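You operate a simulated robot arm through the tools that you are given. There is no shell and no other tool. Be economical: measure what you need, move in short steps, check, and stop when the job is done.

Carry out the task below with a simulated two-armed robot. There is one attempt and no reset: what you move stays moved.

Task
Get the cart ready to roll: rail up and pinned, the deck's hollow bar in the drawer, brake off.
Fine: drawer shut; brake off last; the cart stays in the white bay.
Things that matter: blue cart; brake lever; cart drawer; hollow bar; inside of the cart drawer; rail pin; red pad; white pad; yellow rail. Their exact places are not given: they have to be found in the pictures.

The check looks at the end state, three seconds after you hand in, the way a careful person would. Anything else that was tipped, shoved, dropped, spilled or broken makes it a failure.

Robot
Two 6-joint arms with fingered hands on one trunk, hanging from a carriage that runs on a gantry, over the field with the corners [-0.539, 1.202], [-0.547, -1.098], [0.733, -1.103], [0.741, 1.197] (x, y) and turns from -381 to 307 degrees about z. Base frame: it is fixed where the carriage stands at the start and does not move with it; the origin is on the floor, on the carriage's upright axis, x ahead of it, y to its left, z up. Units: m, degrees, N and s.
The left shoulder is at the start at [0.04, 0.152, 1.517], the right one opposite. Each reaches about 0.865 m from its shoulder. Places, roughly: blue cart [0.9, -0.4, 0.4]; brake lever [0.9, 0, 0.7]; cart drawer [0.8, -0.5, 0.5]; hollow bar [-0.75, 3.5, 0]; inside of the cart drawer [0.8, -0.5, 0.5]; rail pin [0.7, -0.8, 0.9]; yellow rail [0.5, -0.4, 0.6]. Payload 4 kg a hand.
Tool frame (each hand has its own): the origin (TCP) lies between the finger pads and is the grasp point; the fingertips stand 0.03 m ahead of it; z points along the fingers, y is the line along which they close. The gripper opens to 0.104 m. The gripper's body begins 0.035 m behind the TCP. The gripper is a hand of 5 fingers: y runs from the thumb to the fingers, the wrist lies at [-0.015, -0.104, -0.178] in the tool frame, and closing takes about 1.5 s.
Orientation is that of the tool frame in the base frame, as a unit quaternion [w, x, y, z]. With the fingers straight down and the wrist toward the robot, the tool's x, y and z point along [0, 1, 0], [1, 0, 0] and [0, 0, -1] of the base frame.

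Tools
- The arms move only by the tool play_rows. It takes "left_commands", "right_commands" or both (then of equal length, played together; a hand with none holds still); each is a list of rows, each a list of 3 entries, a list of its own where there are three numbers: the shift along the tool's x, y, z in m, then the turn, a rotation vector about the tool's x, y, z in degrees, then the gripper command, from -1 (shut) to 1 (fully open), values between in proportion. In form: [[[tx, ty, tz], [rx, ry, rz], grip], ...]. A call has 1 to 12 rows; each row shifts and turns the commanded pose from where the row before left it, along the tool's axes as they then stand. Each row takes 0.2 s and may step no farther than 0.05 m and 8.6 degrees from the row before; otherwise, or with a gripper value out of range, the whole call is refused. A pose out of reach is approached as far as the arm can. The call stops where the force on the tool passes 90 N (or 10 N more than at its start, if that is more) or the arm is blocked; 0.2 s more then pass. The fingers move at their own pace (about 0.045 m/s each) and stop on an object; they squeeze with about 34 N. The grip force told is the motor's: it shows also when the fingers shut on nothing. Time passes only in rows, and 0.2 s behind the last, so rows that do not move let the fingers close. It gives the time, the measured TCP pose, the force on the tool (base axes), the opening and the grip force at its end, in the units of the frame above (readings bear some noise), with the torque about the TCP (base axes, N m) and any sound that the robot's microphone picked up, and new pictures: "views" is both (left out), scene, wrist or none (wrist: the cameras of the hands that moved).
- Cameras (640 x 400 px; columns grow to the right, rows downward): "scene" is now at [0.2219, -0.0313, 1.7931]; the picture's right is [-0.46, -0.89, 0.00], its down [-0.76, 0.39, -0.53] and it looks along [0.47, -0.24, -0.85] (base axes); focal length 296 px, centre (320, 200). "left" rides on the left gripper at [-0.06, -0.083, -0.119] in its tool frame; the picture's right is [-0.79, -0.29, 0.54], its down [0.56, -0.71, 0.44] and it looks along [0.26, 0.65, 0.72] (tool axes); focal length 234 px, centre (320, 200). "right" rides on the right gripper at [0.06, -0.083, -0.12] in its tool frame; the picture's right is [-0.79, 0.29, -0.54], its down [-0.56, -0.71, 0.44] and it looks along [-0.26, 0.65, 0.72] (tool axes); focal length 234 px, centre (320, 200).
- lift_body(by): slides the trunk up (or, below 0, down) by that many m; the arms and the scene camera ride with it, the base frame stays. It gives what a move gives, with no picture.
- drive_base(legs): drives the robot by 1 to 6 legs, each [ahead, left, turn to the left] in m, m and degrees, along the robot's own axes; the way and the turn of a leg run together, so that a leg with both is an arc; at most 1.5 m and 180 degrees a leg. The arms and the cameras ride along, it lands a little off, and it stops where it bumps. It keeps to its track: a leg is cut to what the track allows. It gives what a move gives, and a new picture of the scene camera.
- hand_shape(shape, hand): the hand has 5 fingers and takes this shape, open, in about a second: jaw (thumb against the fingers, like two jaws); tri (thumb and two fingers); tip (a fingertip pinch); poke (one finger out to press); point (the index stretched); flat (the hand flat); cup (the hand cupped); fist (a fist). The gripper value then closes the fingers along that shape, each until it touches; the sizes above hold for jaw. It gives what a move gives, with no picture.
- turn_head(pan, tilt): turns the head with the scene camera to pan (to the left, within 86 degrees either way) and tilt (down, from -29 to 69), counted from straight ahead of the robot. It gives what a move gives, and a new picture of the scene camera.
- pixel_to_xyz(camera, pixels): for up to 12 pixels [column, row] of the newest picture of that camera ("zoom" is the newest enlarged one), the place [x, y, z] in the base frame of the surface seen there, good to about 0.003 m. The clock stands still meanwhile.
- enlarge(camera, box): a new picture of the part [left, top, right, bottom] of that camera's present view, enlarged. The clock stands still meanwhile.
- hand_in(): hands the job in; it is judged then, once.

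Keep the steps short. Do not move on a guess: measure, check each grasp and each placing, and mend mistakes. In all there are 80 turns and 260 pictures (those below and enlarged ones count). Leave the grippers open and the arms clear of the work at the hand-in unless told otherwise, and finish with a single line.

The tools are called after "Call:" as a command line: name --argument value ..., lists and objects as JSON in quotes. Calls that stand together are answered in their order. play_rows: Moves the arms, as the interface text tells. Its arguments: {"type":"object","properties":{"left_commands":{"type":"array"},"right_commands":{"type":"array"},"views":{"type":"string","enum":["both","scene","wrist","none"]}},"required":[]} The other tools are called the same way: lift_body (by) slides the trunk up or down; hand_shape (shape, hand) gives the hand a shape; drive_base (legs) drives the base; turn_head (pan, tilt) turns the head that bears the scene camera; pixel_to_xyz (camera, pixels) gives the place of the surface under pixels of a picture; enlarge (camera, box) takes an enlarged picture of a part of a camera's view; hand_in () hands the job in.

At the start:

```text
clock: 0.0
left_eef_pos: [0.6273, -0.0505, 0.9994]
left_tool_rot: [-0.004, 0.702, 0.712, 0.01]
left_contact_force: [0.2, -0.1, -0.1]
left_ft_torque: [-0.01, 0.0, -0.01]
left_width: 0.1036
left_gripper_force: 0.1
left_shape: jaw
right_eef_pos: [0.3688, -0.3888, 1.1515]
right_tool_rot: [0.0, 0.707, 0.708, 0.0]
right_contact_force: [0.0, 0.0, 0.4]
right_ft_torque: [0.0, 0.01, 0.04]
right_width: 0.1035
right_gripper_force: 0.1
right_shape: jaw
trunk travel left (down, up): [-0.69, 0.11]
robot x, y, heading: [-0.0005, 0.0017, 0.1]
head pan, tilt: [-27.3, 58.2]
```

scene: 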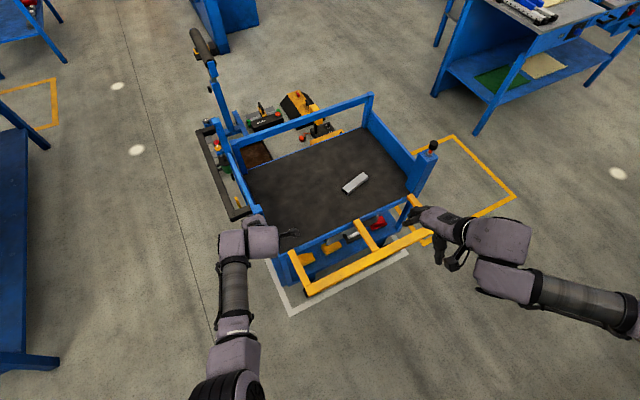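
right: 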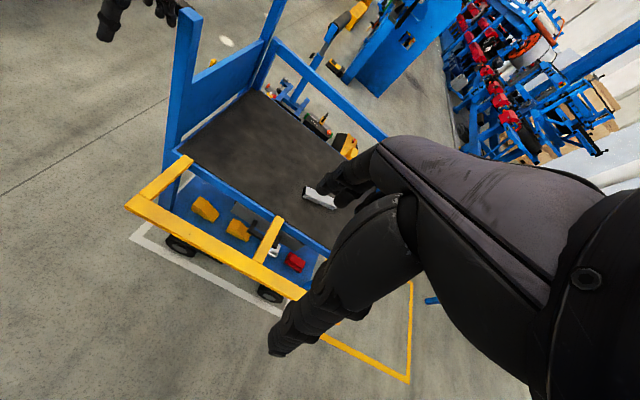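
left: 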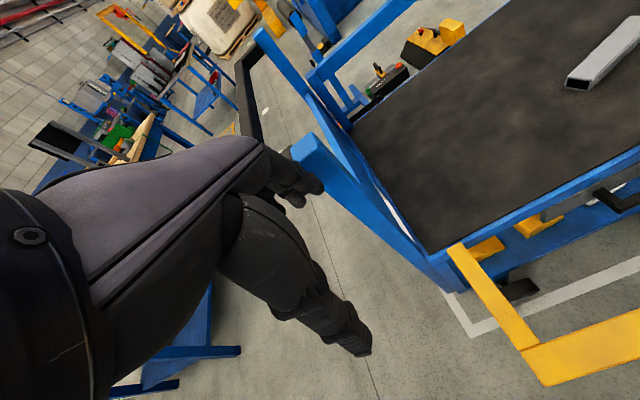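

I see the blue cart with a hollow bar on its deck, the yellow rail folded down at the near side, and a black-topped pin at the right post. I'll enlarge the picture first.

Call:
enlarge --camera "scene" --box '[180, 20, 460, 195]'

Call:
enlarge --camera "scene" --box '[240, 130, 480, 310]'

Call:
pixel_to_xyz --camera "scene" --pixels '[[355, 183], [433, 145], [420, 180], [310, 287], [425, 235], [285, 260], [205, 45], [240, 213], [210, 130], [370, 97], [235, 145], [330, 170]]'

```text
2.29 times, centred on (320, 108) of scene
```

zoom: 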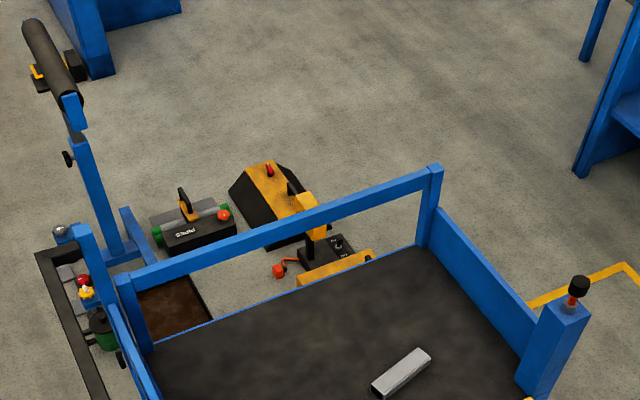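

```text
2.22 times, centred on (360, 220) of scene
```

zoom: 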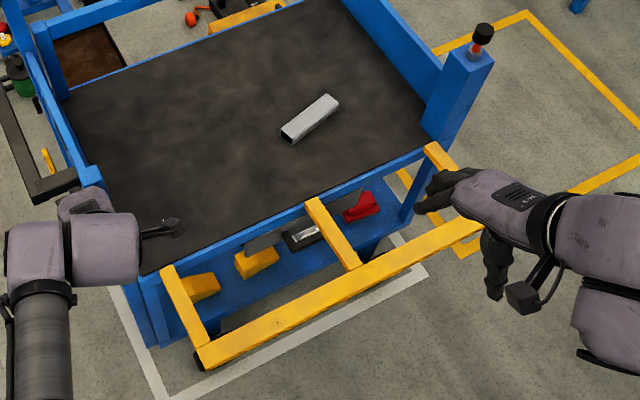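

```text
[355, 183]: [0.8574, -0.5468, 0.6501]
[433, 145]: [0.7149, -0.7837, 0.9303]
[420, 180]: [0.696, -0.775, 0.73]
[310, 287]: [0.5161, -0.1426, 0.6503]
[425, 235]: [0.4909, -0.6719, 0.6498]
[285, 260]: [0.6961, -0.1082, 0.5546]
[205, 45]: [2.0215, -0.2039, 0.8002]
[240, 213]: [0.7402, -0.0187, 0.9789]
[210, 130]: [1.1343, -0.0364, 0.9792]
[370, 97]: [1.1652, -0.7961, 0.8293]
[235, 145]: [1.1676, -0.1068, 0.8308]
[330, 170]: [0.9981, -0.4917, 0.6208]
```

The deck is at z≈0.62, the bar is at (0.857, -0.547), and the pin head is at (0.715, -0.784, 0.93). Next I'll enlarge the wrist views to look for the drawer and the brake.

Call:
enlarge --camera "right" --box '[120, 60, 400, 310]'

Call:
enlarge --camera "left" --box '[240, 20, 640, 330]'

Call:
enlarge --camera "scene" --box '[190, 100, 290, 235]'

```text
1.60 times, centred on (260, 185) of right
```

zoom: 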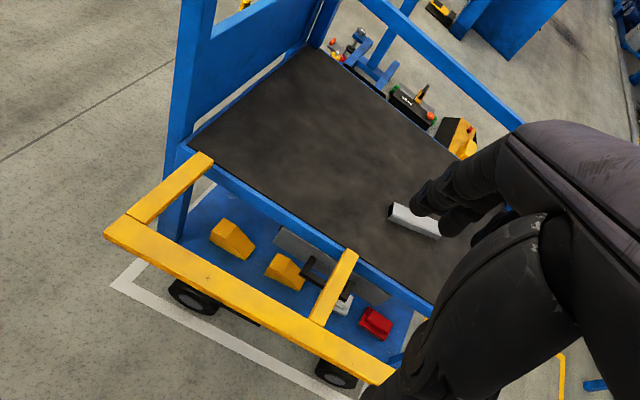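

```text
1.29 times, centred on (440, 175) of left
```

zoom: 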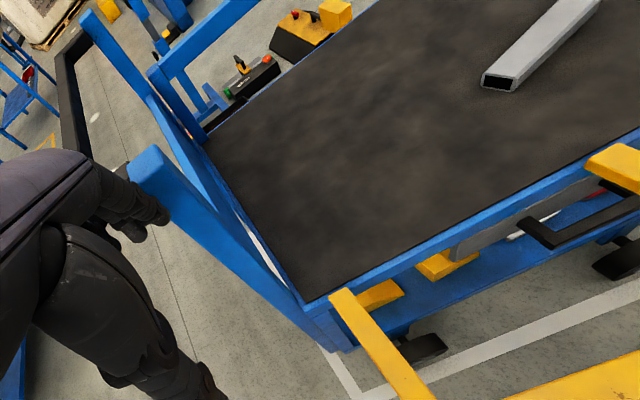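

```text
2.96 times, centred on (240, 168) of scene
```

zoom: 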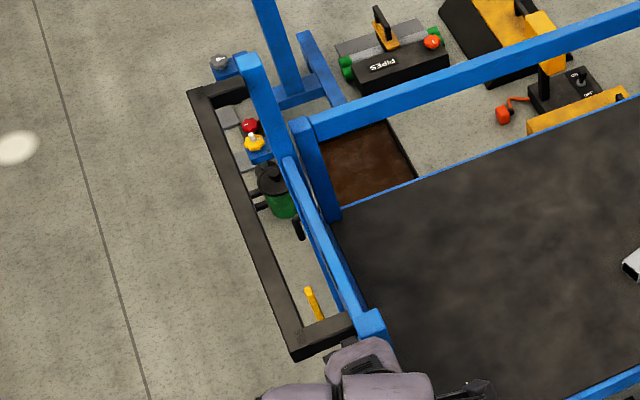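

The drawer has a grey front with a black handle and sits under the deck on the near side. The yellow lever near the push handle is probably the brake. I'll drive back 0.4 m for a clearer view.

Call:
drive_base --legs '[[-0.45, 0, 0]]'

Call:
turn_head --pan -20 --tilt 45

```text
clock: 2.7
left_eef_pos: [0.181, -0.0482, 0.9962]
left_tool_rot: [-0.007, 0.702, 0.712, 0.013]
left_contact_force: [-0.7, -0.5, 0.3]
left_ft_torque: [0.01, 0.04, 0.03]
left_width: 0.1039
left_gripper_force: 0.1
left_shape: jaw
right_eef_pos: [-0.0792, -0.3903, 1.1504]
right_tool_rot: [0.0, 0.709, 0.706, 0.0]
right_contact_force: [-0.1, -0.4, 1.2]
right_ft_torque: [0.01, 0.03, 0.01]
right_width: 0.1036
right_gripper_force: 0.0
right_shape: jaw
trunk travel left (down, up): [-0.69, 0.11]
robot x, y, heading: [-0.4483, 0.0015, -0.1]
head pan, tilt: [-27.3, 58.2]
```

scene: 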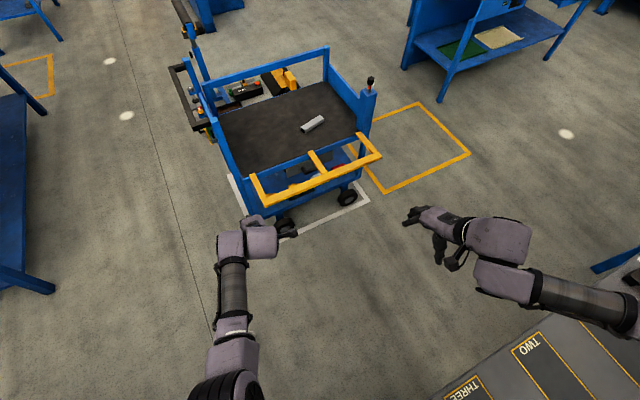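

```text
clock: 3.5
left_eef_pos: [0.1824, -0.0465, 0.9973]
left_tool_rot: [-0.007, 0.702, 0.712, 0.013]
left_contact_force: [0.9, 0.0, 0.2]
left_ft_torque: [0.01, 0.0, -0.01]
left_width: 0.1038
left_gripper_force: 0.1
left_shape: jaw
right_eef_pos: [-0.08, -0.3886, 1.1507]
right_tool_rot: [0.0, 0.709, 0.706, 0.0]
right_contact_force: [-0.4, 0.4, -0.1]
right_ft_torque: [-0.01, -0.04, -0.01]
right_width: 0.1037
right_gripper_force: 0.0
right_shape: jaw
trunk travel left (down, up): [-0.69, 0.11]
robot x, y, heading: [-0.4462, 0.0023, -0.1]
head pan, tilt: [-20.0, 45.0]
```

scene: 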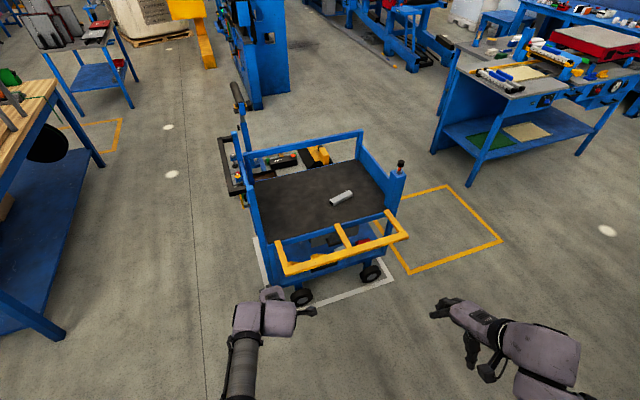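

The cart stands in the white bay. I'll lower the trunk 0.45 m to see the drawer front and the pin side-on. The hands stay well clear, with the left at x=0.18 and the rail at x≈0.49.

Call:
lift_body --by -0.45

Call:
turn_head --pan -25 --tilt 30

Call:
enlarge --camera "scene" --box '[210, 70, 450, 280]'

```text
refused: -0.45 is not a number from -0.4 to 0.4
```

```text
clock: 4.2
left_eef_pos: [0.1829, -0.0478, 0.9976]
left_tool_rot: [-0.006, 0.702, 0.712, 0.013]
left_contact_force: [0.7, 0.2, -1.0]
left_ft_torque: [0.0, 0.01, -0.03]
left_width: 0.1037
left_gripper_force: 0.0
left_shape: jaw
right_eef_pos: [-0.0795, -0.3892, 1.1511]
right_tool_rot: [0.0, 0.708, 0.706, 0.0]
right_contact_force: [0.4, 0.9, 0.8]
right_ft_torque: [0.04, -0.01, 0.0]
right_width: 0.1037
right_gripper_force: 0.0
right_shape: jaw
trunk travel left (down, up): [-0.69, 0.11]
robot x, y, heading: [-0.4448, 0.0004, -0.3]
head pan, tilt: [-25.0, 30.0]
```

scene: 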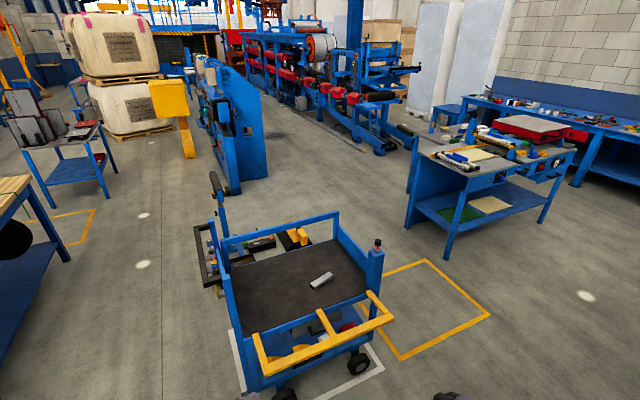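

```text
1.90 times, centred on (330, 175) of scene
```

zoom: 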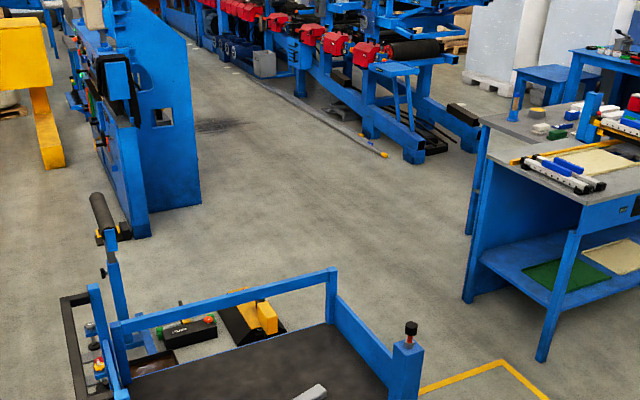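

I'll lower it in two smaller steps instead.

Call:
lift_body --by -0.4

Call:
turn_head --pan -22 --tilt 30

Call:
enlarge --camera "scene" --box '[200, 90, 440, 300]'

```text
clock: 8.1
left_eef_pos: [0.1815, -0.048, 0.5964]
left_tool_rot: [-0.006, 0.702, 0.712, 0.012]
left_contact_force: [0.4, -0.1, -0.4]
left_ft_torque: [0.02, 0.02, 0.02]
left_width: 0.1037
left_gripper_force: 0.0
left_shape: jaw
right_eef_pos: [-0.0803, -0.3896, 0.7516]
right_tool_rot: [0.0, 0.709, 0.706, 0.0]
right_contact_force: [-0.3, -0.4, 0.1]
right_ft_torque: [0.01, 0.0, -0.03]
right_width: 0.1037
right_gripper_force: 0.1
right_shape: jaw
trunk travel left (down, up): [-0.29, 0.51]
robot x, y, heading: [-0.447, 0.0011, -0.2]
head pan, tilt: [-25.0, 30.0]
```

```text
clock: 8.7
left_eef_pos: [0.1811, -0.0479, 0.5969]
left_tool_rot: [-0.007, 0.703, 0.711, 0.012]
left_contact_force: [-0.8, 0.5, 0.4]
left_ft_torque: [0.01, 0.0, 0.01]
left_width: 0.1037
left_gripper_force: 0.0
left_shape: jaw
right_eef_pos: [-0.0799, -0.3896, 0.7504]
right_tool_rot: [-0.001, 0.708, 0.706, 0.0]
right_contact_force: [-0.2, 0.2, 0.2]
right_ft_torque: [-0.03, -0.01, 0.0]
right_width: 0.1038
right_gripper_force: 0.1
right_shape: jaw
trunk travel left (down, up): [-0.29, 0.51]
robot x, y, heading: [-0.4499, 0.0017, -0.1]
head pan, tilt: [-22.0, 30.0]
```

scene: 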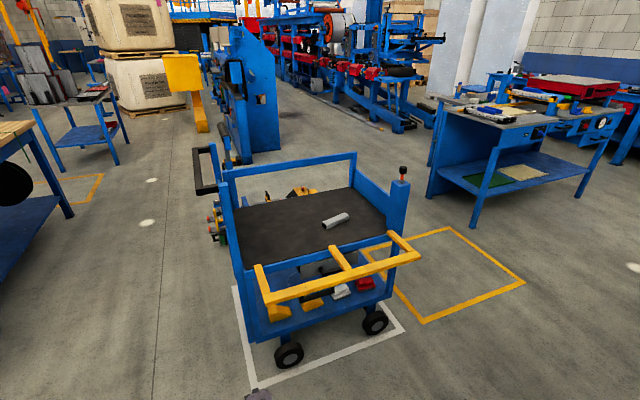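

```text
1.90 times, centred on (320, 195) of scene
```

zoom: 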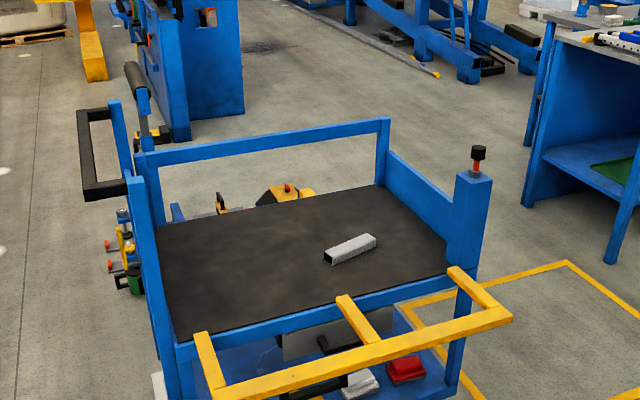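

Under the drawer there are white and red pads, which may be pedals. I'll zoom in on the lower part and measure it.

Call:
enlarge --camera "scene" --box '[230, 220, 420, 370]'

Call:
enlarge --camera "scene" --box '[185, 130, 285, 260]'

Call:
enlarge --camera "scene" --box '[360, 150, 440, 260]'

Call:
pixel_to_xyz --camera "scene" --pixels '[[365, 284], [341, 291], [310, 303], [273, 312], [403, 170], [402, 180], [325, 270], [310, 270], [259, 266], [388, 232], [335, 248], [415, 258]]'

```text
2.67 times, centred on (325, 295) of scene
```

zoom: 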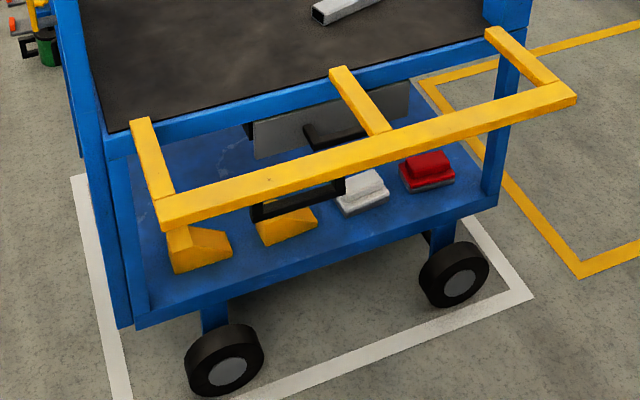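

```text
3.08 times, centred on (235, 195) of scene
```

zoom: 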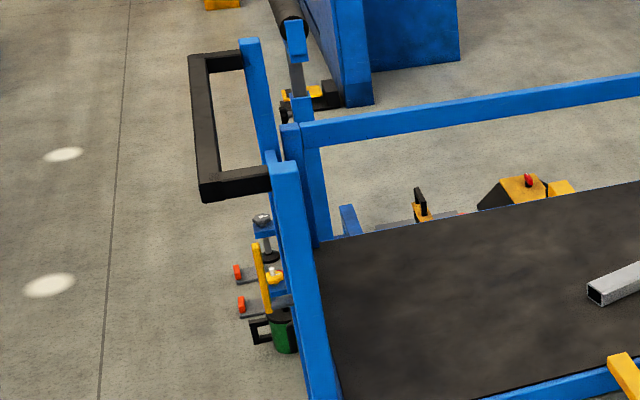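

```text
3.64 times, centred on (400, 205) of scene
```

zoom: 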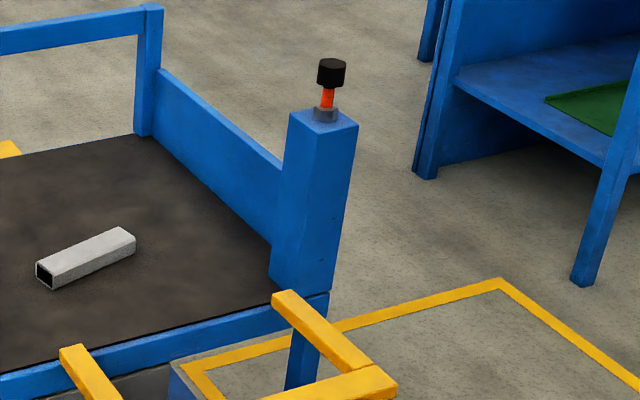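

```text
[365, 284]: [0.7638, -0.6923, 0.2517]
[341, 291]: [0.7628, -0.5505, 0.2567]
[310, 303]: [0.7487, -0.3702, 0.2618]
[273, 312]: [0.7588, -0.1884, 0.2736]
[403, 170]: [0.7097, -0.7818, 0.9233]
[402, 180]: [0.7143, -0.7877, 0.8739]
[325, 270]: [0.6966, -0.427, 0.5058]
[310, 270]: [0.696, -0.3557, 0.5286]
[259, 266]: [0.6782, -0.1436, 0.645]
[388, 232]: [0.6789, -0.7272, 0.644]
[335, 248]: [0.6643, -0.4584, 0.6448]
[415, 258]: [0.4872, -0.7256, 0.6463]
```

Readings so far:
- **Rail:** the hinge line is at x≈0.685, z≈0.64, and the outer bar is at x≈0.49.
- **Pin:** its head stands up on a red stem, from z≈0.85 to 0.93.
- **Drawer handle:** at about (0.65, -0.42, 0.51).

Before I sidestep right, I'll look there for obstacles.

Call:
turn_head --pan -75 --tilt 45

Call:
pixel_to_xyz --camera "scene" --pixels '[[100, 200], [320, 200], [320, 300], [450, 200], [450, 300], [550, 250], [320, 100], [200, 250]]'

```text
clock: 9.9
left_eef_pos: [0.1816, -0.0484, 0.5974]
left_tool_rot: [-0.006, 0.703, 0.711, 0.012]
left_contact_force: [-0.2, 0.5, -1.1]
left_ft_torque: [-0.03, 0.02, 0.0]
left_width: 0.1036
left_gripper_force: 0.1
left_shape: jaw
right_eef_pos: [-0.0802, -0.3891, 0.7507]
right_tool_rot: [0.0, 0.708, 0.706, 0.0]
right_contact_force: [0.2, 0.0, 0.0]
right_ft_torque: [-0.02, 0.0, 0.0]
right_width: 0.1036
right_gripper_force: 0.1
right_shape: jaw
trunk travel left (down, up): [-0.29, 0.51]
robot x, y, heading: [-0.4484, 0.0013, -0.1]
head pan, tilt: [-75.0, 45.0]
```

scene: 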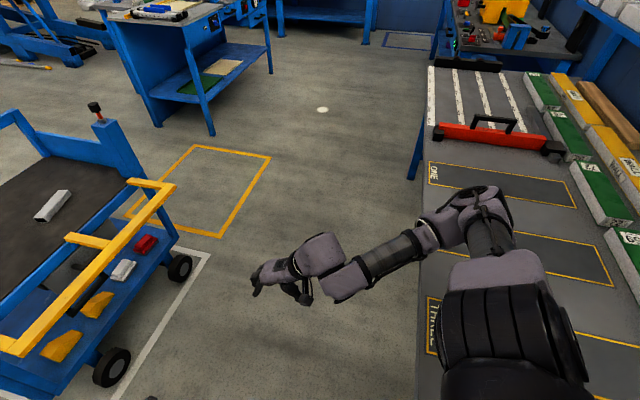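

```text
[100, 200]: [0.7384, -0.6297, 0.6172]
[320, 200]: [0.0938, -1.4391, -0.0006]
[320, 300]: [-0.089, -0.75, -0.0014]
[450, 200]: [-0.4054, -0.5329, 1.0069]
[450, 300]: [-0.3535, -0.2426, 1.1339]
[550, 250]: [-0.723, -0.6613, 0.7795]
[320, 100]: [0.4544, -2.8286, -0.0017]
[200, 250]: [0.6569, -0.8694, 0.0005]
```

There is a bench to the right and behind me, at x<-0.5. I'll drive forward before I sidestep. First I'll measure the bench edge.

Call:
pixel_to_xyz --camera "scene" --pixels '[[424, 200], [424, 300], [424, 380], [440, 130], [560, 150], [432, 90], [55, 205], [145, 243]]'

Call:
play_rows --left_commands '[[[0, -0.03, -0.03], [-8.5, 0, 0], 1], [[0, -0.03, -0.01], [-8.5, 0, 0], 1], [[0, -0.03, -0.01], [-8.5, 0, 0], 1], [[0, -0.02, -0.02], [-8.5, 0, 0], 1], [[0, -0.01, -0.03], [-8.5, 0, 0], 1], [[0, 0, -0.03], [-8.5, 0, 0], 1]]' --views "none"

```text
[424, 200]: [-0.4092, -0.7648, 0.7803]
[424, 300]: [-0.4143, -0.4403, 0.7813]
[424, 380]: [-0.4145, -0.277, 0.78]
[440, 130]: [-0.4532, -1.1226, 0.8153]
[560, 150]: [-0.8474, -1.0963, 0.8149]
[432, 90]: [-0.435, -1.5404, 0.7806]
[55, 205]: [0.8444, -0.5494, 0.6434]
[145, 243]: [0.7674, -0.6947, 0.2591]
```

```text
clock: 10.5
left_eef_pos: [0.2517, 0.0399, 0.7315]
left_tool_rot: [0.114, 0.672, 0.7, 0.213]
left_contact_force: [-0.2, -0.1, 0.1]
left_ft_torque: [0.02, 0.01, -0.01]
left_width: 0.1041
left_gripper_force: 0.1
left_shape: jaw
left hand out of reach, approached as far as the arm can: row 1, 2
right_eef_pos: [-0.0785, -0.3902, 0.7509]
right_tool_rot: [0.0, 0.708, 0.706, 0.001]
right_contact_force: [-0.2, -0.9, 0.9]
right_ft_torque: [-0.02, 0.01, -0.02]
right_width: 0.1036
right_gripper_force: 0.1
right_shape: jaw
trunk travel left (down, up): [-0.29, 0.51]
robot x, y, heading: [-0.4429, -0.0007, 0.0]
head pan, tilt: [-75.0, 45.0]
stopped in row 2 (left hand): the arm was blocked; the commanded pose is now the measured one
```

The left arm got blocked. I'll look at where it is.

Call:
turn_head --pan 0 --tilt 55

```text
clock: 11.9
left_eef_pos: [0.2493, 0.0413, 0.729]
left_tool_rot: [0.113, 0.672, 0.701, 0.21]
left_contact_force: [0.3, 0.0, -0.4]
left_ft_torque: [-0.01, 0.0, -0.01]
left_width: 0.1042
left_gripper_force: 0.0
left_shape: jaw
right_eef_pos: [-0.0784, -0.3888, 0.7512]
right_tool_rot: [-0.001, 0.709, 0.706, 0.0]
right_contact_force: [0.2, 0.4, -0.1]
right_ft_torque: [-0.02, 0.01, -0.04]
right_width: 0.1035
right_gripper_force: 0.1
right_shape: jaw
trunk travel left (down, up): [-0.29, 0.51]
robot x, y, heading: [-0.4483, 0.0002, -0.1]
head pan, tilt: [0.0, 55.0]
```

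scene: 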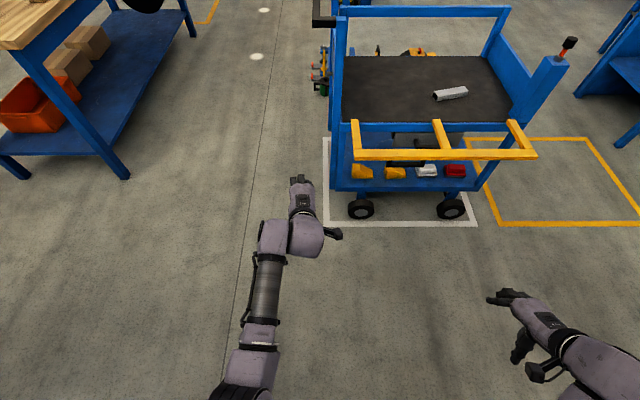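

The left arm was almost fully stretched. I'll pull it straight in about 0.22 m first, then pitch it.

Call:
play_rows --left_commands '[[[0.0, -0.04, -0.01], [0, 0, 0], 1], [[0.0, -0.04, -0.01], [0, 0, 0], 1], [[0.01, -0.04, -0.01], [0, 0, 0], 1], [[0.01, -0.04, -0.01], [0, 0, 0], 1], [[0.01, -0.04, -0.01], [0, 0, 0], 1], [[0.01, -0.03, -0.01], [0, 0, 0], 1]]' --views "none"

```text
clock: 12.6
left_eef_pos: [0.2585, 0.0817, 0.8235]
left_tool_rot: [0.155, 0.639, 0.687, 0.31]
left_contact_force: [0.7, 0.1, -0.5]
left_ft_torque: [-0.01, 0.01, 0.03]
left_width: 0.1037
left_gripper_force: 0.1
left_shape: jaw
left hand out of reach, approached as far as the arm can: row 2, 3
right_eef_pos: [-0.0791, -0.3877, 0.7519]
right_tool_rot: [0.0, 0.708, 0.706, 0.001]
right_contact_force: [-0.5, -0.4, -0.1]
right_ft_torque: [0.03, -0.01, 0.02]
right_width: 0.1036
right_gripper_force: 0.1
right_shape: jaw
trunk travel left (down, up): [-0.29, 0.51]
robot x, y, heading: [-0.4449, -0.0, -0.2]
head pan, tilt: [0.0, 55.0]
stopped in row 3 (left hand): the arm was blocked; the commanded pose is now the measured one
```

The arm pitches up instead of folding. I'll pitch it back toward straight down while pulling back and down in small rows.

Call:
play_rows --left_commands '[[[0.0, 0, 0], [8, 0, 0], 1], [[0.0, -0.01, -0.01], [8, 0, 0], 1], [[0.0, -0.02, 0], [8, 0, 0], 1], [[0.0, -0.02, 0], [6, 0, 0], 1]]' --views "scene"

```text
clock: 13.6
left_eef_pos: [0.2358, 0.0565, 0.7957]
left_tool_rot: [-0.014, 0.656, 0.745, 0.117]
left_contact_force: [0.5, 0.0, -0.1]
left_ft_torque: [0.01, 0.02, -0.02]
left_width: 0.1042
left_gripper_force: 0.0
left_shape: jaw
left hand out of reach, approached as far as the arm can: row 1, 2, 3, 4
right_eef_pos: [-0.079, -0.3899, 0.7516]
right_tool_rot: [0.0, 0.708, 0.706, 0.001]
right_contact_force: [-0.1, 0.7, 0.1]
right_ft_torque: [-0.03, -0.01, -0.01]
right_width: 0.1038
right_gripper_force: 0.2
right_shape: jaw
trunk travel left (down, up): [-0.29, 0.51]
robot x, y, heading: [-0.4453, 0.0015, -0.2]
head pan, tilt: [0.0, 55.0]
```

scene: 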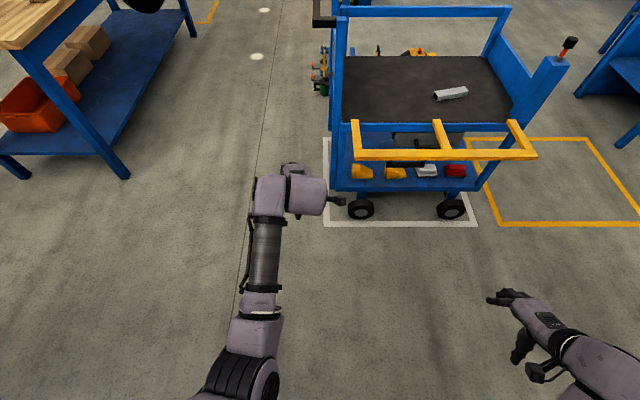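

It is nearly pointing down again. Now a pure pull-back along tool -y.

Call:
play_rows --left_commands '[[[0.0, -0.04, 0], [0, 0, 0], 1], [[0.0, -0.04, 0], [0, 0, 0], 1], [[0.0, -0.04, 0], [0, 0, 0], 1], [[0.0, -0.04, 0], [0, 0, 0], 1], [[0.0, -0.04, 0], [0, 0, 0], 1]]' --views "none"

```text
clock: 14.6
left_eef_pos: [0.2372, 0.0891, 0.81]
left_tool_rot: [0.022, 0.628, 0.75, 0.206]
left_contact_force: [-0.1, 0.2, 1.3]
left_ft_torque: [-0.01, 0.0, 0.02]
left_width: 0.1042
left_gripper_force: 0.1
left_shape: jaw
left hand out of reach, approached as far as the arm can: row 1, 2, 3, 4, 5
right_eef_pos: [-0.0784, -0.3876, 0.7512]
right_tool_rot: [0.0, 0.709, 0.706, 0.001]
right_contact_force: [-0.3, -0.2, 0.0]
right_ft_torque: [-0.01, 0.02, 0.02]
right_width: 0.1038
right_gripper_force: 0.1
right_shape: jaw
trunk travel left (down, up): [-0.29, 0.51]
robot x, y, heading: [-0.4401, 0.0006, -0.1]
head pan, tilt: [0.0, 55.0]
stopped in row 5 (left hand): the arm was blocked; the commanded pose is now the measured one
```

Still stuck. I'll try swinging the arm outward along tool +x, toward the mirror image of the right arm's posture.

Call:
play_rows --left_commands '[[[0.04, 0, 0], [0, 0, 0], 1], [[0.04, 0, 0], [0, 0, 0], 1], [[0.04, 0, 0], [0, 0, 0], 1], [[0.04, 0, 0], [0, 0, 0], 1]]' --views "scene"

```text
clock: 15.6
left_eef_pos: [0.2476, 0.2255, 0.7942]
left_tool_rot: [0.028, 0.62, 0.758, 0.202]
left_contact_force: [-0.1, 0.4, -0.7]
left_ft_torque: [-0.01, 0.02, 0.0]
left_width: 0.1038
left_gripper_force: 0.1
left_shape: jaw
left hand out of reach, approached as far as the arm can: row 1, 2, 3, 4
right_eef_pos: [-0.0799, -0.3862, 0.7501]
right_tool_rot: [0.0, 0.708, 0.706, 0.001]
right_contact_force: [-0.5, -0.3, 0.2]
right_ft_torque: [-0.03, -0.03, -0.02]
right_width: 0.1037
right_gripper_force: 0.0
right_shape: jaw
trunk travel left (down, up): [-0.29, 0.51]
robot x, y, heading: [-0.4448, -0.0014, -0.2]
head pan, tilt: [0.0, 55.0]
```

scene: 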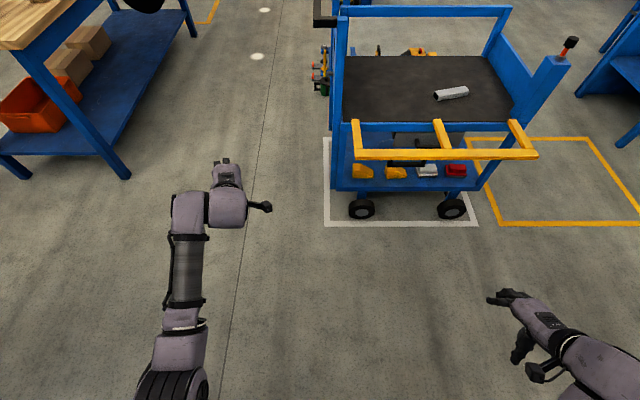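

Sideways works. I'll try going out and back together.

Call:
play_rows --left_commands '[[[0.03, -0.03, 0], [0, 0, 0], 1], [[0.03, -0.03, 0], [0, 0, 0], 1], [[0.03, -0.03, 0], [0, 0, 0], 1], [[0.02, -0.04, 0], [0, 0, 0], 1], [[0.0, -0.04, 0], [0, 0, 0], 1], [[0.0, -0.04, 0], [0, 0, 0], 1]]' --views "scene"

```text
clock: 17.2
left_eef_pos: [0.1062, 0.2271, 0.7493]
left_tool_rot: [0.049, 0.626, 0.745, 0.224]
left_contact_force: [-0.6, -1.0, -0.8]
left_ft_torque: [-0.03, -0.02, 0.04]
left_width: 0.1041
left_gripper_force: 0.0
left_shape: jaw
left hand out of reach, approached as far as the arm can: row 1, 2, 3, 4
right_eef_pos: [-0.035, -0.3909, 0.7599]
right_tool_rot: [0.009, 0.712, 0.702, 0.011]
right_contact_force: [-0.1, 0.1, 0.7]
right_ft_torque: [0.01, 0.04, 0.0]
right_width: 0.1037
right_gripper_force: 0.1
right_shape: jaw
trunk travel left (down, up): [-0.29, 0.51]
robot x, y, heading: [-0.4411, 0.0043, -0.7]
head pan, tilt: [0.0, 55.0]
stopped in row 6 (left hand): the arm was blocked; the commanded pose is now the measured one
```

scene: 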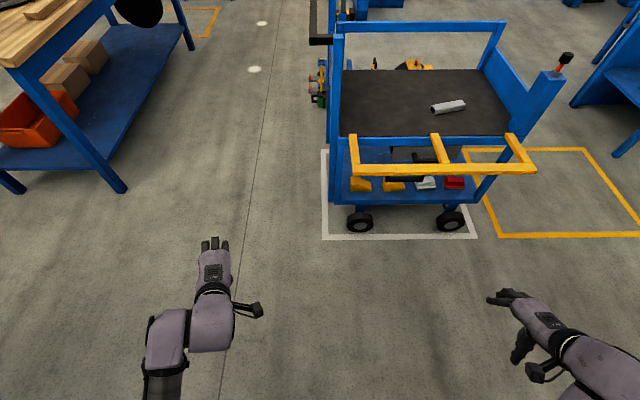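

The trunk got nudged when I pulled back, so the elbow is probably against the bench behind me. I'll drive forward 0.25 m and look back to check.

Call:
drive_base --legs '[[0.25, 0, 0]]'

Call:
turn_head --pan 86 --tilt 45

Call:
turn_head --pan -86 --tilt 45

```text
clock: 19.0
left_eef_pos: [0.3048, 0.2271, 0.7284]
left_tool_rot: [0.033, 0.629, 0.748, 0.209]
left_contact_force: [0.3, -0.2, 0.4]
left_ft_torque: [-0.01, 0.03, -0.01]
left_width: 0.1041
left_gripper_force: 0.1
left_shape: jaw
right_eef_pos: [0.1728, -0.3921, 0.7503]
right_tool_rot: [-0.001, 0.71, 0.705, 0.001]
right_contact_force: [0.5, -0.1, -0.2]
right_ft_torque: [-0.02, 0.03, -0.01]
right_width: 0.1037
right_gripper_force: 0.1
right_shape: jaw
trunk travel left (down, up): [-0.29, 0.51]
robot x, y, heading: [-0.1903, -0.0004, -0.3]
head pan, tilt: [0.0, 55.0]
```

scene: 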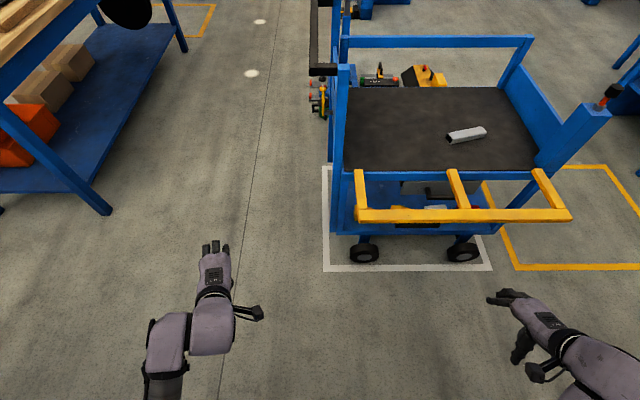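

```text
clock: 20.6
left_eef_pos: [0.3039, 0.2249, 0.7285]
left_tool_rot: [0.034, 0.629, 0.748, 0.209]
left_contact_force: [0.1, 0.9, 0.0]
left_ft_torque: [-0.03, -0.01, -0.02]
left_width: 0.1039
left_gripper_force: 0.1
left_shape: jaw
right_eef_pos: [0.1718, -0.3925, 0.7508]
right_tool_rot: [-0.001, 0.71, 0.705, 0.0]
right_contact_force: [0.6, 0.5, -0.9]
right_ft_torque: [0.01, 0.01, -0.01]
right_width: 0.1036
right_gripper_force: 0.1
right_shape: jaw
trunk travel left (down, up): [-0.29, 0.51]
robot x, y, heading: [-0.1933, -0.0023, -0.5]
head pan, tilt: [85.9, 45.0]
```

scene: 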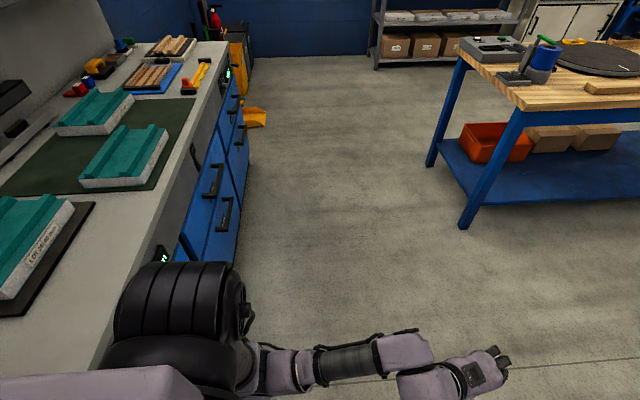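

```text
clock: 23.2
left_eef_pos: [0.3049, 0.226, 0.7294]
left_tool_rot: [0.032, 0.629, 0.748, 0.21]
left_contact_force: [-0.8, -0.1, 0.2]
left_ft_torque: [0.01, 0.0, 0.01]
left_width: 0.1041
left_gripper_force: 0.1
left_shape: jaw
right_eef_pos: [0.1722, -0.393, 0.7521]
right_tool_rot: [-0.001, 0.71, 0.704, 0.0]
right_contact_force: [-0.6, 0.2, -0.4]
right_ft_torque: [0.03, -0.04, -0.04]
right_width: 0.1038
right_gripper_force: 0.0
right_shape: jaw
trunk travel left (down, up): [-0.29, 0.51]
robot x, y, heading: [-0.1922, 0.0007, -0.6]
head pan, tilt: [-85.9, 45.0]
```

scene: 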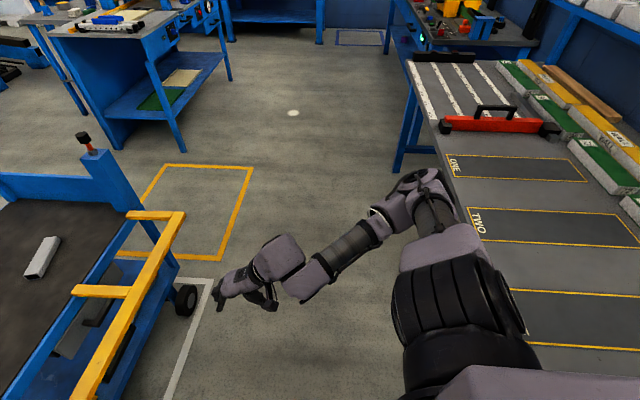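

Nothing was knocked over. Now I'll sidestep right so the left hand faces the rail and the right hand faces the pin.

Call:
drive_base --legs '[[0.07, -0.5, 0.5]]'

Call:
play_rows --left_commands '[[[0, 0, -0.02], [-8, 0, 0], 1], [[0, 0, -0.02], [-8, 0, 0], 1], [[0, 0, -0.02], [-8, 0, 0], 1], [[0, 0, -0.02], [-8, 0, 0], 1]]' --views "none"

Call:
turn_head --pan 0 --tilt 50

```text
clock: 26.2
left_eef_pos: [0.3693, -0.2722, 0.7279]
left_tool_rot: [0.032, 0.628, 0.749, 0.209]
left_contact_force: [0.4, -0.5, 0.8]
left_ft_torque: [0.01, 0.0, -0.01]
left_width: 0.1041
left_gripper_force: 0.1
left_shape: jaw
right_eef_pos: [0.24, -0.8919, 0.7512]
right_tool_rot: [-0.001, 0.708, 0.706, 0.0]
right_contact_force: [0.7, -0.2, 0.6]
right_ft_torque: [0.01, 0.0, 0.04]
right_width: 0.1037
right_gripper_force: 0.1
right_shape: jaw
trunk travel left (down, up): [-0.29, 0.51]
robot x, y, heading: [-0.1234, -0.5014, -0.3]
head pan, tilt: [-85.9, 45.0]
```

scene: 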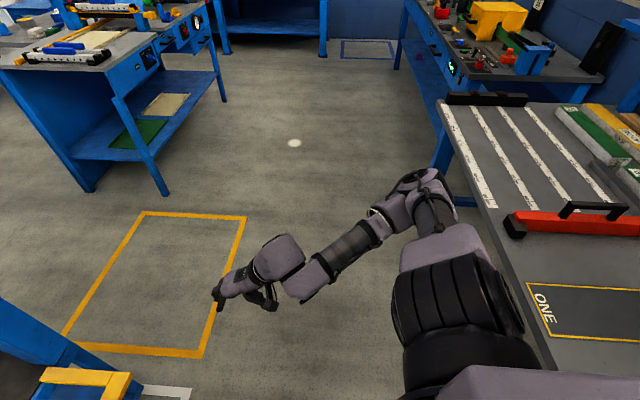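

```text
clock: 27.2
left_eef_pos: [0.3293, -0.296, 0.7947]
left_tool_rot: [0.204, 0.594, 0.662, 0.409]
left_contact_force: [0.0, -0.6, 0.2]
left_ft_torque: [0.0, -0.02, 0.01]
left_width: 0.1043
left_gripper_force: 0.0
left_shape: jaw
right_eef_pos: [0.2392, -0.8926, 0.7502]
right_tool_rot: [-0.001, 0.708, 0.706, 0.001]
right_contact_force: [-0.5, -0.3, 0.2]
right_ft_torque: [-0.04, -0.02, -0.02]
right_width: 0.1036
right_gripper_force: 0.1
right_shape: jaw
trunk travel left (down, up): [-0.29, 0.51]
robot x, y, heading: [-0.1235, -0.4996, -0.4]
head pan, tilt: [-85.9, 45.0]
```

```text
clock: 28.8
left_eef_pos: [0.3301, -0.2959, 0.7925]
left_tool_rot: [0.203, 0.594, 0.663, 0.408]
left_contact_force: [-0.2, 0.5, 0.7]
left_ft_torque: [-0.02, -0.03, 0.0]
left_width: 0.104
left_gripper_force: 0.0
left_shape: jaw
right_eef_pos: [0.2403, -0.8904, 0.7512]
right_tool_rot: [-0.001, 0.708, 0.706, 0.001]
right_contact_force: [-0.7, -1.3, 0.9]
right_ft_torque: [0.0, 0.01, 0.02]
right_width: 0.1038
right_gripper_force: 0.0
right_shape: jaw
trunk travel left (down, up): [-0.29, 0.51]
robot x, y, heading: [-0.1267, -0.498, -0.5]
head pan, tilt: [0.0, 50.0]
```

scene: 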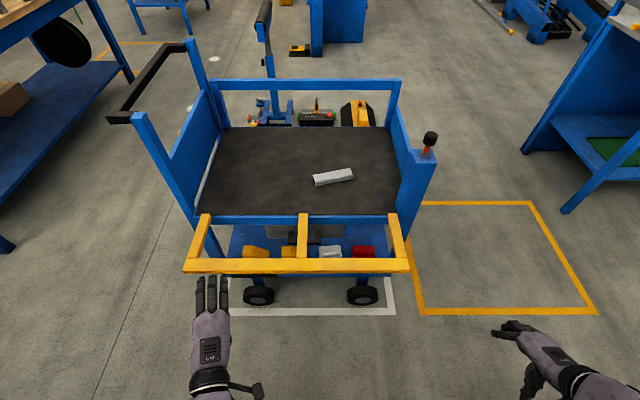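

The view is clear and the left hand works now. I'll measure the rail bar closely, and lower the trunk 0.2 m so the left wrist can get level with the rail.

Call:
pixel_to_xyz --camera "scene" --pixels '[[260, 259], [260, 262], [260, 266], [260, 271], [350, 260], [350, 271], [205, 235], [302, 235], [398, 235], [302, 214], [430, 138], [425, 165]]'

Call:
lift_body --by -0.2

Call:
play_rows --left_commands '[[[0, 0, -0.01], [-5.73, -4.2, -1.42], 1], [[0, 0, -0.01], [-5.73, -4.2, -1.42], 1], [[0, 0, 0], [-5.73, -4.2, -1.42], 1], [[0, 0, 0], [-5.73, -4.2, -1.42], 1]]' --views "scene"

```text
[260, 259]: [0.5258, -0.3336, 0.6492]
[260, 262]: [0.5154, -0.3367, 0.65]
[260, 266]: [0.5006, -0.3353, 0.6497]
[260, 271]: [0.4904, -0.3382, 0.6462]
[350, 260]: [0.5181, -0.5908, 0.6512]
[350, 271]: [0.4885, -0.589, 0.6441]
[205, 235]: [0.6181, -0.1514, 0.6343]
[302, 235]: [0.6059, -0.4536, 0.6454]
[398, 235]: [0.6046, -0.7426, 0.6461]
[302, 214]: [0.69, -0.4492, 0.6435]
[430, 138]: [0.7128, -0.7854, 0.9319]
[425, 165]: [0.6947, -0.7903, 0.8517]
```

```text
clock: 30.9
left_eef_pos: [0.3298, -0.2969, 0.5945]
left_tool_rot: [0.204, 0.594, 0.663, 0.408]
left_contact_force: [-0.3, 0.6, 0.3]
left_ft_torque: [0.01, 0.04, 0.01]
left_width: 0.1041
left_gripper_force: 0.2
left_shape: jaw
right_eef_pos: [0.239, -0.892, 0.5509]
right_tool_rot: [0.0, 0.708, 0.706, 0.0]
right_contact_force: [0.6, -0.5, 1.1]
right_ft_torque: [-0.01, 0.01, 0.0]
right_width: 0.1038
right_gripper_force: 0.0
right_shape: jaw
trunk travel left (down, up): [-0.09, 0.71]
robot x, y, heading: [-0.1269, -0.5006, -0.4]
head pan, tilt: [0.0, 50.0]
```

```text
clock: 31.9
left_eef_pos: [0.3116, -0.3012, 0.6055]
left_tool_rot: [0.342, 0.574, 0.608, 0.429]
left_contact_force: [0.2, -0.8, -0.8]
left_ft_torque: [-0.01, -0.02, -0.01]
left_width: 0.1038
left_gripper_force: 0.1
left_shape: jaw
left hand out of reach, approached as far as the arm can: row 3, 4
right_eef_pos: [0.2399, -0.8919, 0.5517]
right_tool_rot: [0.0, 0.708, 0.706, 0.001]
right_contact_force: [-1.1, 0.9, 0.9]
right_ft_torque: [-0.02, 0.0, -0.02]
right_width: 0.1039
right_gripper_force: 0.0
right_shape: jaw
trunk travel left (down, up): [-0.09, 0.71]
robot x, y, heading: [-0.127, -0.5011, -0.3]
head pan, tilt: [0.0, 50.0]
```

scene: 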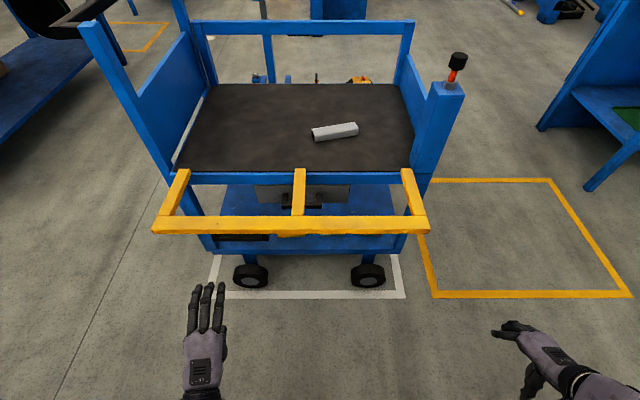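

The hand now points forward with about 24° of downward pitch, which is good enough. The bar section is x 0.487–0.526 with its top at z≈0.65. I'll move up to the level of the bar and stop just short of it to check.

Call:
play_rows --left_commands '[[[-0.005, 0.03, -0.012], [0, 0, 0], 1], [[-0.005, 0.016, 0.04], [0, 0, 0], 1], [[-0.005, 0.016, 0.04], [0, 0, 0], 1], [[-0.005, 0.016, 0.035], [0, 0, 0], 1]]'

Call:
enlarge --camera "scene" --box '[140, 150, 340, 290]'

```text
clock: 32.9
left_eef_pos: [0.4408, -0.3108, 0.6356]
left_tool_rot: [0.343, 0.574, 0.607, 0.43]
left_contact_force: [-0.4, 0.5, -0.8]
left_ft_torque: [-0.01, 0.01, -0.01]
left_width: 0.1038
left_gripper_force: 0.0
left_shape: jaw
right_eef_pos: [0.2428, -0.8914, 0.5507]
right_tool_rot: [-0.001, 0.708, 0.706, 0.001]
right_contact_force: [1.0, -0.1, -0.9]
right_ft_torque: [0.02, 0.03, -0.02]
right_width: 0.1037
right_gripper_force: 0.1
right_shape: jaw
trunk travel left (down, up): [-0.09, 0.71]
robot x, y, heading: [-0.1231, -0.501, -0.3]
head pan, tilt: [0.0, 50.0]
```

scene: 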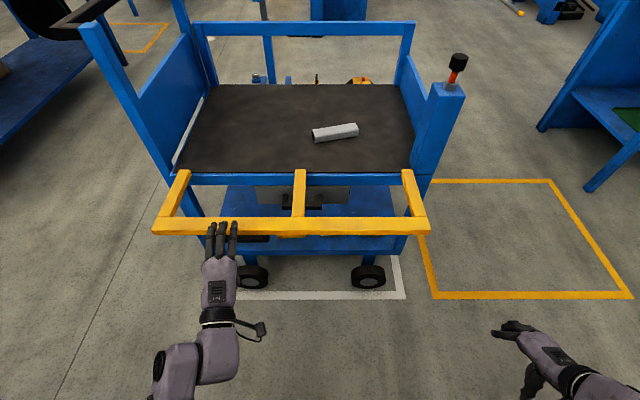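
left: 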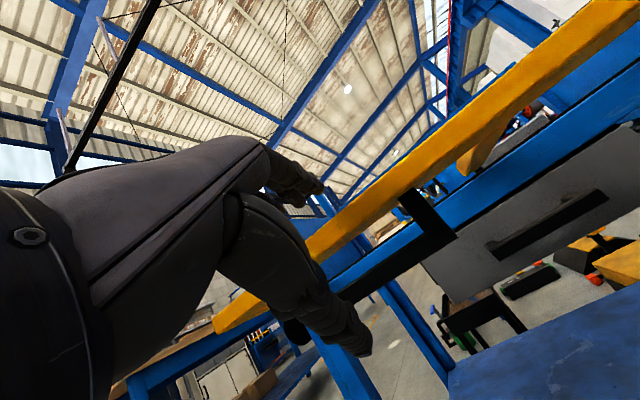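

```text
2.86 times, centred on (240, 220) of scene
```

zoom: 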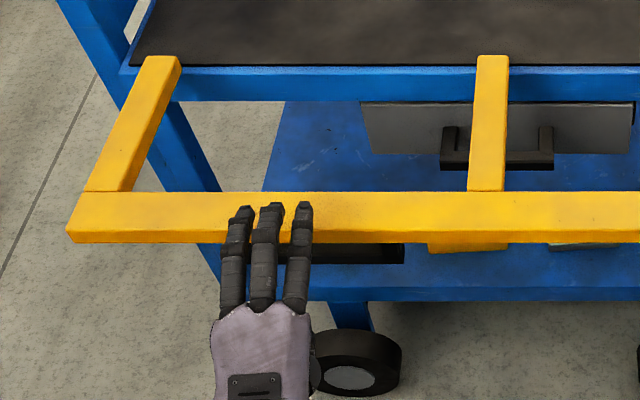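

The fingers are over the bar. There is also a black bracket below the rail, at zoom (380,253), so I'll measure what that is.

Call:
pixel_to_xyz --camera "left" --pixels '[[405, 198], [430, 222], [445, 238], [400, 262], [360, 285], [550, 225], [470, 190], [350, 240], [600, 160]]'

Call:
enlarge --camera "left" --box '[260, 130, 480, 350]'

```text
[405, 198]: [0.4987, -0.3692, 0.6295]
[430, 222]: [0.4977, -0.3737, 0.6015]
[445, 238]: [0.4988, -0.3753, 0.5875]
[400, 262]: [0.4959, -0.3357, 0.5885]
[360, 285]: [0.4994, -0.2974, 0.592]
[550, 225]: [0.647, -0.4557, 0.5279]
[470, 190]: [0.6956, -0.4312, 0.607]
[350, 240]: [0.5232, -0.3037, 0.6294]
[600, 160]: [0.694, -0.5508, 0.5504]
```

```text
1.82 times, centred on (370, 240) of left
```

zoom: 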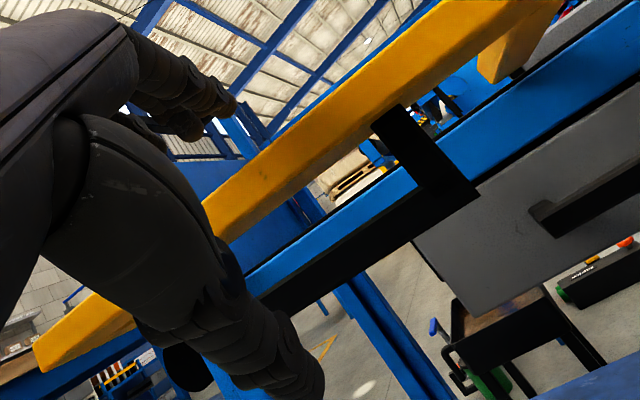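

The black part is a grab handle hanging under the rail bar, at z≈0.588 and y about -0.25 to -0.375. I'll clasp the bar and handle together, with the fingers on top of the bar and the thumb under the handle. I'll lower the hand 22 mm, then drive forward 65 mm so it slides on.

Call:
play_rows --left_commands '[[[-0.002, -0.022, 0.009], [0, 0, 0], 1], [[0, 0, 0], [0, 0, 0], 1]]' --views "none"

Call:
drive_base --legs '[[0.062, 0, 0.3]]'

Call:
enlarge --camera "left" --box '[220, 130, 480, 380]'

```text
clock: 33.5
left_eef_pos: [0.4383, -0.3102, 0.6113]
left_tool_rot: [0.343, 0.574, 0.607, 0.43]
left_contact_force: [0.4, -0.8, -0.4]
left_ft_torque: [0.01, 0.03, -0.06]
left_width: 0.1041
left_gripper_force: 0.1
left_shape: jaw
right_eef_pos: [0.2397, -0.8918, 0.5505]
right_tool_rot: [-0.001, 0.709, 0.706, 0.001]
right_contact_force: [0.6, 0.5, 0.1]
right_ft_torque: [0.0, 0.02, 0.03]
right_width: 0.1038
right_gripper_force: 0.0
right_shape: jaw
trunk travel left (down, up): [-0.09, 0.71]
robot x, y, heading: [-0.1274, -0.5025, -0.5]
head pan, tilt: [0.0, 50.0]
```

```text
clock: 34.5
left_eef_pos: [0.4973, -0.307, 0.6109]
left_tool_rot: [0.34, 0.573, 0.609, 0.43]
left_contact_force: [-1.4, -0.6, 2.1]
left_ft_torque: [-0.01, -0.05, -0.04]
left_width: 0.1039
left_gripper_force: 0.1
left_shape: jaw
right_eef_pos: [0.3024, -0.8899, 0.5503]
right_tool_rot: [-0.001, 0.707, 0.707, 0.001]
right_contact_force: [-0.6, -0.2, -0.8]
right_ft_torque: [-0.01, 0.0, 0.0]
right_width: 0.1037
right_gripper_force: 0.0
right_shape: jaw
trunk travel left (down, up): [-0.09, 0.71]
robot x, y, heading: [-0.0671, -0.5012, 0.1]
head pan, tilt: [0.0, 50.0]
```

scene: 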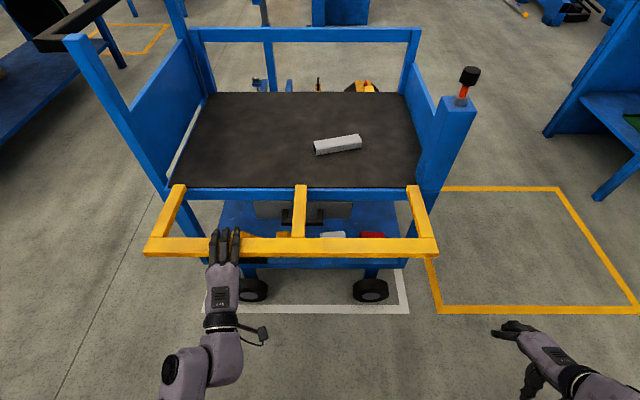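

```text
1.60 times, centred on (350, 255) of left
```

zoom: 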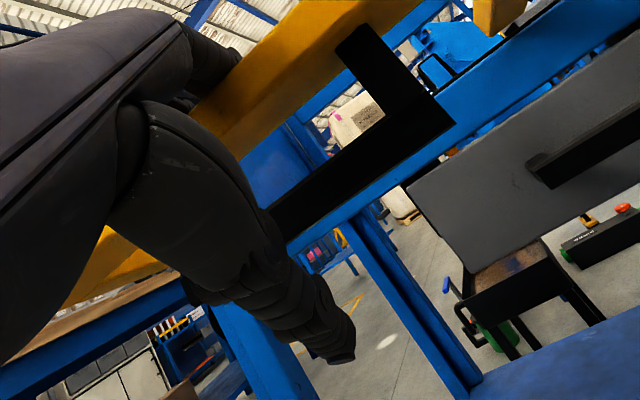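

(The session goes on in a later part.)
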